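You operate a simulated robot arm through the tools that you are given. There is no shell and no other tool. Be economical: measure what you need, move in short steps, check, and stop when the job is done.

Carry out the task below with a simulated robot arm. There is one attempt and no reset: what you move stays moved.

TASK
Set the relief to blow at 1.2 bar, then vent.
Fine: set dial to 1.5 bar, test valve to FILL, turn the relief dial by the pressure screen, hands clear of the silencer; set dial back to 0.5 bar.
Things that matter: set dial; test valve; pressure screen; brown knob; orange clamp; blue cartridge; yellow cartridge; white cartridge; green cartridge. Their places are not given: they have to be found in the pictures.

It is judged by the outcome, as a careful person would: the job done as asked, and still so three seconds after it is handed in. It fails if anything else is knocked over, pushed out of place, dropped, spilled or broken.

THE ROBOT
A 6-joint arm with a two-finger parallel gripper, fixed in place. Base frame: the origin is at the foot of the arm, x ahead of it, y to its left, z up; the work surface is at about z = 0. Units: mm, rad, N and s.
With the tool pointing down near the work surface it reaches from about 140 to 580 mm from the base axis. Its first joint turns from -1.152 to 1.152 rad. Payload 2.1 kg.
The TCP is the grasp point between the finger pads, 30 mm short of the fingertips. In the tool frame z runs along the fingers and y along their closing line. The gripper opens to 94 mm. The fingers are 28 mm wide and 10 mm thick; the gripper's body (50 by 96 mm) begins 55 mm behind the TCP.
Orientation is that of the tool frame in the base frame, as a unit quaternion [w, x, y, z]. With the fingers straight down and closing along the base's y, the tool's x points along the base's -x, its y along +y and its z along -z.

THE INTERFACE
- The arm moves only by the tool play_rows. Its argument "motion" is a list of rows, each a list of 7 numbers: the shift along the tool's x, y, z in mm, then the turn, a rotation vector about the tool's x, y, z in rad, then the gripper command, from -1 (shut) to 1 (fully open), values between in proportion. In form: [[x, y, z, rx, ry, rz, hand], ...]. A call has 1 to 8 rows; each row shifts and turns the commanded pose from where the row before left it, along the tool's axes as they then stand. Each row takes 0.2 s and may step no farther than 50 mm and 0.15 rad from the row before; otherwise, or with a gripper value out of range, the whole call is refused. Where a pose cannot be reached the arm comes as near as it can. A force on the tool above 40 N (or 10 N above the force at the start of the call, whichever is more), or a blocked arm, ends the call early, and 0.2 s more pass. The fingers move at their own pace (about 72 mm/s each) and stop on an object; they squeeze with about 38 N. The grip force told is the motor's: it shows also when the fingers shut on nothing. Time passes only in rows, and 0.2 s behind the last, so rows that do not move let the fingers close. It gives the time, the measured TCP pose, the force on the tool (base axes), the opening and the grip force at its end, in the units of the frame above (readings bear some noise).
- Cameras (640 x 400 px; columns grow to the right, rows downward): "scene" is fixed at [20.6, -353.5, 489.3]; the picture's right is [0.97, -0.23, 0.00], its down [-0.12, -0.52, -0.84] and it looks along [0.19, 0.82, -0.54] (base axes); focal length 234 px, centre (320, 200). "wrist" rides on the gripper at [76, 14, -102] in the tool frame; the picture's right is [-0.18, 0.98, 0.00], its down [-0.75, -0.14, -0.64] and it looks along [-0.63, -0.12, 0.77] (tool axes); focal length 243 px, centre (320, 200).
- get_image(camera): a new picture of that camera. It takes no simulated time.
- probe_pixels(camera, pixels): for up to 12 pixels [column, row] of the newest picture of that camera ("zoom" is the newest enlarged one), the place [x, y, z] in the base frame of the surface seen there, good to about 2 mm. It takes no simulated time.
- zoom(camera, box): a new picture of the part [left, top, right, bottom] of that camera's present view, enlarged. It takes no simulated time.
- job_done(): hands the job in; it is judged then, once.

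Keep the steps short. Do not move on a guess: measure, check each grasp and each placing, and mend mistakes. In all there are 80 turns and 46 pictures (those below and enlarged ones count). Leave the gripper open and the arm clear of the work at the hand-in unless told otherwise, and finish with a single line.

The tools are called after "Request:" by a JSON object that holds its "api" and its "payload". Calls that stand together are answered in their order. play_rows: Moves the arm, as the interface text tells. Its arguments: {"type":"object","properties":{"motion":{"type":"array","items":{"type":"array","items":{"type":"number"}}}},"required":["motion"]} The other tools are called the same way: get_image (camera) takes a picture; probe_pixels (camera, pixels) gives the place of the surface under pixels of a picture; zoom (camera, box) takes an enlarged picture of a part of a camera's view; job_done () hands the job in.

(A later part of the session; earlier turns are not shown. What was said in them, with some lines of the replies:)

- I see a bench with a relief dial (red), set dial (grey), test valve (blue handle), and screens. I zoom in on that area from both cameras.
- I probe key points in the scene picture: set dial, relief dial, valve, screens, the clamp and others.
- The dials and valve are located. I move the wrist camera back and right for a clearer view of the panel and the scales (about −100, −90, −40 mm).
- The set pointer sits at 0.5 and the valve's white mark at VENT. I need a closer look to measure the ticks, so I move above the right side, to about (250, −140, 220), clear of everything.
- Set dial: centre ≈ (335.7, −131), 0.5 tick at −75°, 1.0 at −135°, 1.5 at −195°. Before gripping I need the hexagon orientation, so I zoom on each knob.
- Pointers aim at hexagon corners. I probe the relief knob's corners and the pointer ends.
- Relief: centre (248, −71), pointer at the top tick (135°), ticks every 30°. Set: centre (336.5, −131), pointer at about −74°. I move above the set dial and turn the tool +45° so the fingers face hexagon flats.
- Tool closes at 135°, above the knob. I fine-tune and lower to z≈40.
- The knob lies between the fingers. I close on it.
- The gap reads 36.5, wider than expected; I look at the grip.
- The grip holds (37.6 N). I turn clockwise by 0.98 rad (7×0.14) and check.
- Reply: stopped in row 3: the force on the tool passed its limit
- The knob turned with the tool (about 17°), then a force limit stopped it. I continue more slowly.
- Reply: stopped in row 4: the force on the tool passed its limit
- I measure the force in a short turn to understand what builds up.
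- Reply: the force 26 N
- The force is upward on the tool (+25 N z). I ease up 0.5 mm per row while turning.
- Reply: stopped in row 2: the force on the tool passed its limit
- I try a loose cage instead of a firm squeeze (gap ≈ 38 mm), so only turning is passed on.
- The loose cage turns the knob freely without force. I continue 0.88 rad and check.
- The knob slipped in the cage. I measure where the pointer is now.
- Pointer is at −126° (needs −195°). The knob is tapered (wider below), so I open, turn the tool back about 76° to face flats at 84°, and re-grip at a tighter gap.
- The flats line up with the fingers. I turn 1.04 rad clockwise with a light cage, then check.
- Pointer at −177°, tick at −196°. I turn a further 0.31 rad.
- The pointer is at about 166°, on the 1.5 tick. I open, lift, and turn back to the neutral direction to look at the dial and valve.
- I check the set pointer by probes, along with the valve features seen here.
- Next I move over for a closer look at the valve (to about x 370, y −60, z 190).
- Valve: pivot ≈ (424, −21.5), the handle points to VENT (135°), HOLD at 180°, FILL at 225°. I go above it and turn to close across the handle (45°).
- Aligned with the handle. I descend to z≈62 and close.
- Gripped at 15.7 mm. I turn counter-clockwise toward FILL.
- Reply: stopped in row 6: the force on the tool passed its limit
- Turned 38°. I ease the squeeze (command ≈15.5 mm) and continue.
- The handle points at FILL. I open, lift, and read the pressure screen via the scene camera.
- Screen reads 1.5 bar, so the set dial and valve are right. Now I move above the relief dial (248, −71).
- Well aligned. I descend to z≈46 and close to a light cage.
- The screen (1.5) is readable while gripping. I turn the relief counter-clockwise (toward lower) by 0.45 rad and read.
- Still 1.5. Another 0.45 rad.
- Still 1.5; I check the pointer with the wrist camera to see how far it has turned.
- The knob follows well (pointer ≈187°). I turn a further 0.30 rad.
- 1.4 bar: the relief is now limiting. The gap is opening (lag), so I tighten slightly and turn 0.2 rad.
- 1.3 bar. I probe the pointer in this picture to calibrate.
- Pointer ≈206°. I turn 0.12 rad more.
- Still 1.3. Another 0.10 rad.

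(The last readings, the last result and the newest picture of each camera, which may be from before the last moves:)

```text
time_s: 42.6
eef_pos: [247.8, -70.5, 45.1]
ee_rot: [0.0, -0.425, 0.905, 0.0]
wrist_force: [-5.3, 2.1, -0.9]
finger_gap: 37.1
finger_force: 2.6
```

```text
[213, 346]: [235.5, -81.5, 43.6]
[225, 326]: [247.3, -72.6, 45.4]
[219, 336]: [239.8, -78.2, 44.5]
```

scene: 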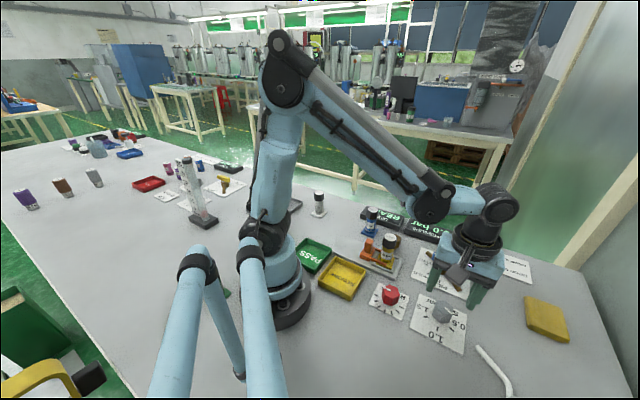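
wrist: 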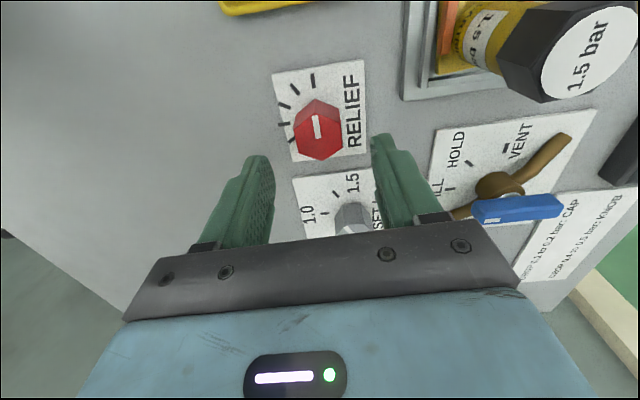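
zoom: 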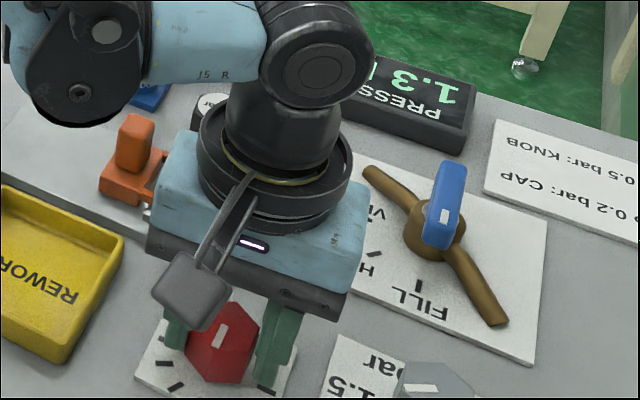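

Pointer ≈219°, still 1.3; readings suggest about 0.1 bar per 15° and 1.2 near the middle tick (225°). I turn 0.12 rad and read.

Request:
{"api": "play_rows", "payload": {"motion": [[0, 0, 0, 0, 0, -0.06, -0.28], [0, 0, 0, 0, 0, -0.06, -0.28], [0, 0, 0, 0, 0, 0, -0.28], [0, 0, 0, 0, 0, 0, -0.28], [0, 0, 0, 0, 0, 0, -0.28]]}}

Request:
{"api": "zoom", "payload": {"camera": "scene", "box": [380, 210, 450, 310]}}

Request:
{"api": "probe_pixels", "payload": {"camera": "zoom", "pixels": [[214, 347], [222, 328], [218, 337]]}}

```text
time_s: 43.8
eef_pos: [249.2, -70.4, 45.4]
ee_rot: [0.001, -0.479, 0.878, 0.0]
wrist_force: [-5.1, 0.3, 1.5]
finger_gap: 36.8
finger_force: 2.4
```

```text
4.00 times, centred on (415, 260) of scene
```

zoom: 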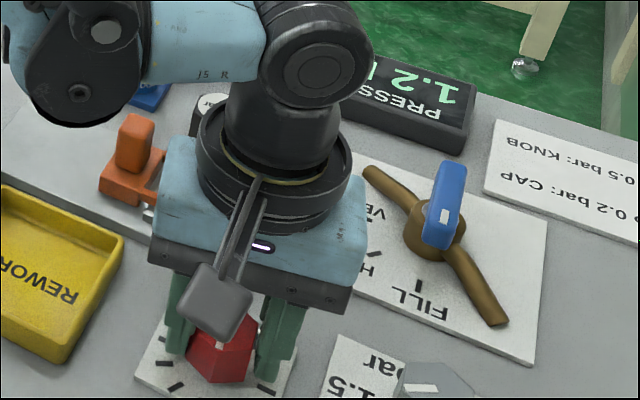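

```text
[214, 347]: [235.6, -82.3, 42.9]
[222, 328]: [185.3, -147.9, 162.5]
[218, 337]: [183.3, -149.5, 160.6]
```

1.2 bar. I open, lift straight up and move toward the valve, then confirm the screen and the pointer.

Request:
{"api": "play_rows", "payload": {"motion": [[0, 0, 0, 0, 0, 0, 0.3], [0, 0, 0, 0, 0, 0, 0.3], [0, 0, -50, 0, 0, 0, 0.3], [0, 0, -50, 0, 0, 0, 0.3], [-34.2, -30.4, 0, 0, 0, 0, 0.1], [-34.2, -30.4, 0, 0, 0, 0, 0.1], [-34.2, -30.4, 0, 0, 0, 0, 0.1], [-34.2, -30.4, 0, 0, 0, 0, 0.1]]}}

Request:
{"api": "zoom", "payload": {"camera": "scene", "box": [370, 210, 470, 310]}}

```text
time_s: 45.6
eef_pos: [427.4, -21.2, 145.9]
ee_rot: [0.0, -0.479, 0.878, 0.0]
wrist_force: [-0.4, 0.4, -0.3]
finger_gap: 51.9
finger_force: 0.0
```

```text
4.00 times, centred on (420, 260) of scene
```

zoom: 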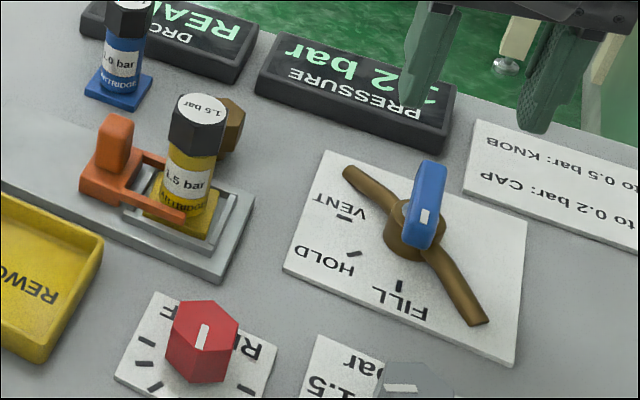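

Request:
{"api": "probe_pixels", "payload": {"camera": "zoom", "pixels": [[196, 345], [204, 328], [200, 337], [146, 364], [144, 340]]}}

```text
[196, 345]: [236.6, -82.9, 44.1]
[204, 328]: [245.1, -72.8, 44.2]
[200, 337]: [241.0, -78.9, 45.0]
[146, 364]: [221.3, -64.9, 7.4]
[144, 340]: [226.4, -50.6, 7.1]
```

The pointer sits at ≈227° with the screen at 1.2. Now I line up over the valve handle (closing 135°) and descend to grip it.

Request:
{"api": "play_rows", "payload": {"motion": [[0, 0, 0, 0, 0, 0.1, 0.1], [0, 0, 0, 0, 0, 0.1, 0.1], [1.4, 1.4, 28, 0, 0, 0, 0.1], [0, 0, 28, 0, 0, 0, 0.1], [0, 0, 26, 0, 0, 0, 0.1], [0, 0, 0, 0, 0, 0, -0.66], [0, 0, 0, 0, 0, 0, -0.66], [0, 0, 0, 0, 0, 0, -0.66]]}}

```text
time_s: 47.4
eef_pos: [422.1, -21.0, 63.5]
ee_rot: [0.001, -0.388, 0.922, 0.001]
wrist_force: [2.9, -2.8, -1.4]
finger_gap: 17.9
finger_force: 1.5
```

Handle caged. I turn clockwise toward VENT.

Request:
{"api": "play_rows", "payload": {"motion": [[0, 0, 0, 0, 0, 0.13, -0.67], [0, 0, 0, 0, 0, 0.13, -0.67], [0, 0, 0, 0, 0, 0.13, -0.67], [0, 0, 0, 0, 0, 0.13, -0.67], [0, 0, 0, 0, 0, 0.13, -0.67], [0, 0, 0, 0, 0, 0.13, -0.67], [0, 0, 0, 0, 0, 0.13, -0.67], [0, 0, 0, 0, 0, 0.13, -0.67]]}}

Request:
{"api": "play_rows", "payload": {"motion": [[0, 0, 0, 0, 0, 0.13, -0.67], [0, 0, 0, 0, 0, 0.13, -0.67], [0, 0, 0, 0, 0, 0.13, -0.67], [0, 0, 0, 0, 0, 0.13, -0.67], [0, 0, 0, 0, 0, 0.06, -0.67], [0, 0, 0, 0, 0, 0, -0.67]]}}

Request:
{"api": "get_image", "payload": {"camera": "wrist"}}

```text
time_s: 49.2
eef_pos: [422.5, -21.1, 64.1]
ee_rot: [0.001, 0.122, 0.993, 0.0]
wrist_force: [2.8, 3.7, 1.1]
finger_gap: 17.6
finger_force: 1.6
```

```text
time_s: 50.6
eef_pos: [422.3, -20.9, 63.4]
ee_rot: [0.0, 0.4, 0.917, 0.0]
wrist_force: [2.3, 7.8, -0.7]
finger_gap: 19.3
finger_force: 3.2
```

```text
8 pictures are left
```

wrist: 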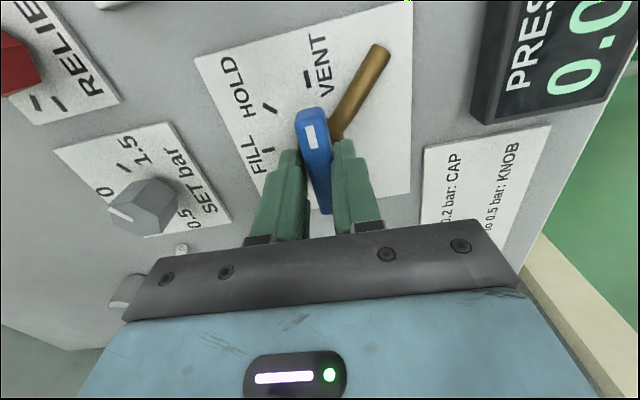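

The pressure shows 0.0. The handle seems slightly short of VENT; I probe it.

Request:
{"api": "probe_pixels", "payload": {"camera": "wrist", "pixels": [[309, 130], [314, 147], [308, 77], [312, 112], [302, 114], [326, 112], [322, 195], [271, 107]]}}

```text
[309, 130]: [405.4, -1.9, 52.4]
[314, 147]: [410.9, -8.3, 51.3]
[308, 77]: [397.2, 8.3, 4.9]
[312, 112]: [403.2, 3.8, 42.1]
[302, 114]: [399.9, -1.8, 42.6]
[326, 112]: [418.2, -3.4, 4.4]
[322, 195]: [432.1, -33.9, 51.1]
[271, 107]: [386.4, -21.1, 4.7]
```

The handle is on VENT (≈133°, at the stop). I release, lift, and go back above the set dial with closing at 16°.

Request:
{"api": "play_rows", "payload": {"motion": [[0, 0, 0, 0, 0, -0.03, -0.5], [0, 0, 0, 0, 0, 0, 0.0], [0, 0, 0, 0, 0, 0, 0.1], [0, 0, -40, 0, 0, 0, 0.2], [0, 0, -20, 0, 0, 0, 0.3], [-6, -46.1, 0, 0, 0, 0, 0.3], [-6, -46.1, 0, 0, 0, 0, 0.3], [-6, -46.1, 0, 0, 0, 0, 0.3]]}}

Request:
{"api": "play_rows", "payload": {"motion": [[0, 0, 0, 0, 0, 0.124, 0.3], [0, 0, 0, 0, 0, 0.124, 0.3], [0, 0, 10, 0, 0, 0.124, 0.3], [0, 0, 10, 0, 0, 0.124, 0.3], [0, 0, 0, 0, 0, 0, 0.3]]}}

```text
time_s: 52.4
eef_pos: [335.3, -129.8, 122.7]
ee_rot: [0.0, 0.386, 0.923, 0.001]
wrist_force: [0.2, 0.2, 0.1]
finger_gap: 61.0
finger_force: 0.1
```

```text
time_s: 53.6
eef_pos: [335.4, -131.8, 103.0]
ee_rot: [0.001, 0.601, 0.799, 0.001]
wrist_force: [-0.8, 0.7, 0.7]
finger_gap: 61.0
finger_force: 0.0
```

Aligned. I descend to z≈45 and cage the set knob.

Request:
{"api": "play_rows", "payload": {"motion": [[0, 0.7, 20, 0, 0, 0, 0.3], [0, 0, 20, 0, 0, 0, 0.3], [0, 0, 18, 0, 0, 0, 0.3], [0, 0, 0, 0, 0, 0, -0.26], [0, 0, 0, 0, 0, 0, -0.26], [0, 0, 0, 0, 0, 0, -0.26]]}}

Request:
{"api": "play_rows", "payload": {"motion": [[0, 0, 0, 0, 0, -0.1, -0.28], [0, 0, 0, 0, 0, -0.1, -0.28], [0, 0, 0, 0, 0, -0.1, -0.28], [0, 0, 0, 0, 0, -0.1, -0.28], [0, 0, 0, 0, 0, -0.1, -0.28], [0, 0, 0, 0, 0, -0.1, -0.28], [0, 0, 0, 0, 0, -0.1, -0.28], [0, 0, 0, 0, 0, -0.1, -0.28]]}}

```text
time_s: 55.0
eef_pos: [337.2, -131.5, 44.9]
ee_rot: [0.0, 0.6, 0.8, 0.0]
wrist_force: [-4.4, -0.1, 0.9]
finger_gap: 37.0
finger_force: 2.0
```

```text
time_s: 56.8
eef_pos: [338.4, -130.3, 46.1]
ee_rot: [0.0, 0.241, 0.971, 0.001]
wrist_force: [-6.9, 3.6, 10.1]
finger_gap: 36.5
finger_force: 32.6
```

Turning well with a firm hold. I continue 0.96 rad with a slightly lighter hold.

Request:
{"api": "play_rows", "payload": {"motion": [[0, 0, 0, 0, 0, -0.12, -0.265], [0, 0, 0, 0, 0, -0.12, -0.265], [0, 0, 0, 0, 0, -0.12, -0.265], [0, 0, 0, 0, 0, -0.12, -0.265], [0, 0, 0, 0, 0, -0.12, -0.265], [0, 0, 0, 0, 0, -0.12, -0.265], [0, 0, 0, 0, 0, -0.12, -0.265], [0, 0, 0, 0, 0, -0.12, -0.265]]}}

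Request:
{"api": "zoom", "payload": {"camera": "wrist", "box": [200, 60, 440, 240]}}

```text
time_s: 58.6
eef_pos: [337.6, -130.6, 44.7]
ee_rot: [0.0, -0.234, 0.972, 0.001]
wrist_force: [-3.4, 3.8, 2.4]
finger_gap: 38.0
finger_force: 3.6
```

```text
2.22 times, centred on (320, 150) of wrist
```

zoom: 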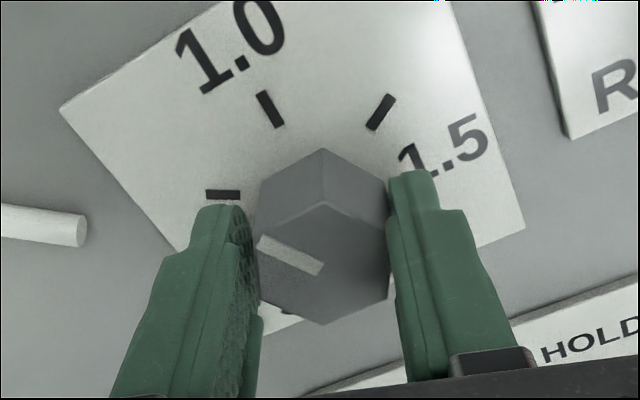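

Request:
{"api": "probe_pixels", "payload": {"camera": "zoom", "pixels": [[262, 243], [318, 268], [290, 256], [223, 194]]}}

```text
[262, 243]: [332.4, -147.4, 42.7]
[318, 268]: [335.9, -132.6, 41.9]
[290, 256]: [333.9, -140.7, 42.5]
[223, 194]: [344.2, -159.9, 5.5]
```

Pointer −103°, tick −75°. I turn a further 0.50 rad.

Request:
{"api": "play_rows", "payload": {"motion": [[0, 0, 0, 0, 0, -0.1, -0.265], [0, 0, 0, 0, 0, -0.1, -0.265], [0, 0, 0, 0, 0, -0.1, -0.265], [0, 0, 0, 0, 0, -0.1, -0.265], [0, 0, 0, 0, 0, -0.1, -0.265], [0, 0, 0, 0, 0, 0, -0.265]]}}

Request:
{"api": "zoom", "payload": {"camera": "wrist", "box": [200, 60, 440, 240]}}

Request:
{"api": "probe_pixels", "payload": {"camera": "zoom", "pixels": [[262, 243], [318, 268], [290, 256], [260, 250], [223, 175]]}}

```text
time_s: 60.0
eef_pos: [337.5, -130.9, 45.9]
ee_rot: [0.001, -0.468, 0.884, 0.0]
wrist_force: [-5.1, 9.8, 0.4]
finger_gap: 39.5
finger_force: 4.7
```

```text
2.22 times, centred on (320, 150) of wrist
```

zoom: 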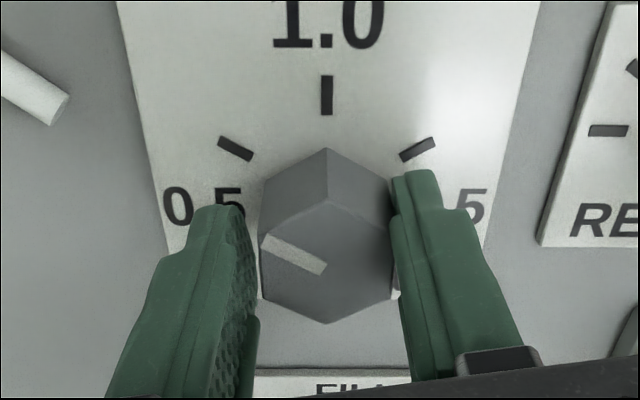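

```text
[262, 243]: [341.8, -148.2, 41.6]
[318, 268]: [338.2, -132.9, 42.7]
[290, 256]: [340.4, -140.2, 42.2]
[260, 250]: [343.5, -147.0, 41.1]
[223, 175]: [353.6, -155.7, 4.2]
```

Pointer ≈ −75°, on the 0.5 tick. I open, lift and move clear toward a high rest position, then check.

Request:
{"api": "play_rows", "payload": {"motion": [[0, 0, 0, 0, 0, 0.03, -0.2], [0, 0, 0, 0, 0, 0, 0.3], [0, 0, 0, 0, 0, 0, 0.3], [0, 0, -45, 0, 0, 0, 0.5], [0, 0, -45, 0, 0, 0.14, 1], [0, 0, -45, 0, 0, 0.14, 1], [0, 0, -45, 0, 0, 0.14, 1], [0, 0, -45, 0, 0, 0.14, 1]]}}

Request:
{"api": "play_rows", "payload": {"motion": [[0, 0, -30, 0, 0, 0.14, 1], [0, 0, -30, 0, 0, 0.14, 1], [0, 0, -30, 0, 0, 0.14, 1], [0, 40, 0, 0, 0, 0, 1], [0, 40, 0, 0, 0, 0, 1], [0, 40, 0, 0, 0, 0, 1], [0, 0, 0, 0, 0, 0, 1]]}}

Request:
{"api": "zoom", "payload": {"camera": "scene", "box": [350, 200, 480, 340]}}

Request:
{"api": "get_image", "payload": {"camera": "scene"}}

```text
time_s: 61.8
eef_pos: [337.6, -131.1, 272.9]
ee_rot: [0.001, -0.189, 0.982, 0.0]
wrist_force: [0.4, -0.4, -0.1]
finger_gap: 93.9
finger_force: 0.0
```

```text
time_s: 63.4
eef_pos: [342.5, -12.0, 360.3]
ee_rot: [0.001, 0.018, 1.0, 0.0]
wrist_force: [0.2, 1.0, -0.1]
finger_gap: 94.0
finger_force: 0.0
```

```text
2.86 times, centred on (415, 270) of scene
```

zoom: 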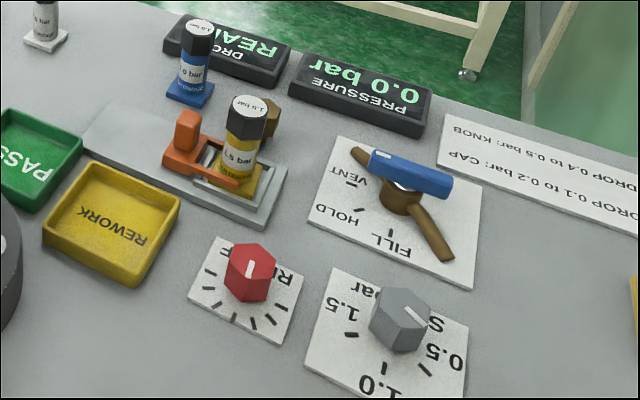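

```text
4 pictures are left
```

scene: 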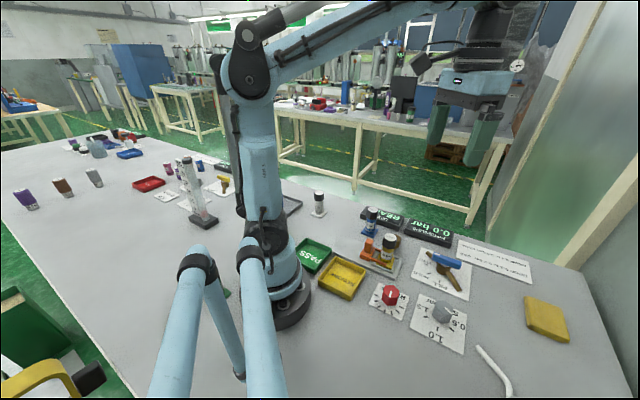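

I check the three pointers by probes.

Request:
{"api": "probe_pixels", "payload": {"camera": "zoom", "pixels": [[407, 309], [424, 324], [250, 276], [250, 263], [375, 163], [445, 187], [423, 368], [352, 184]]}}

```text
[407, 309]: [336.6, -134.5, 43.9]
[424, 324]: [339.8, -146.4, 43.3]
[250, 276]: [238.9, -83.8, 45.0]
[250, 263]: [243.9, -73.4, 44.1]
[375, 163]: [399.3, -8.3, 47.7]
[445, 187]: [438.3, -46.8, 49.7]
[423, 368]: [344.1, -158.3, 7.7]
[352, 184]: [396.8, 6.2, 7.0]
```

Set and valve are right. The relief pointer looks slightly different from before; I zoom in with the same box as earlier to compare.

Request:
{"api": "zoom", "payload": {"camera": "scene", "box": [370, 210, 470, 310]}}

Request:
{"api": "probe_pixels", "payload": {"camera": "zoom", "pixels": [[196, 345], [204, 328], [200, 337], [202, 345], [202, 328]]}}

```text
4.00 times, centred on (420, 260) of scene
```

zoom: 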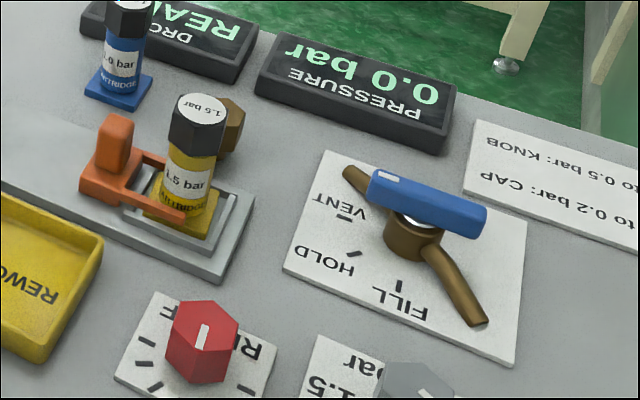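

```text
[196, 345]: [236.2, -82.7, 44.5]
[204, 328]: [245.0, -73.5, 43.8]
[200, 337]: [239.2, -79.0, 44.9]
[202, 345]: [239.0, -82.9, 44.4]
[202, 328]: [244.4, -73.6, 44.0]
```

The relief pointer is unchanged from when the screen read 1.2. The valve is on VENT with 0.0 bar, the set dial is at 0.5, the gripper is open and clear, and nothing else has moved. I hand in.

Request:
{"api": "job_done", "payload": {}}

```text
The job is handed in.
```

The relief is set to blow at 1.2 bar by the pressure screen, the test valve is back at VENT with the screen reading 0.0 bar, and the set dial is back at 0.5 bar.
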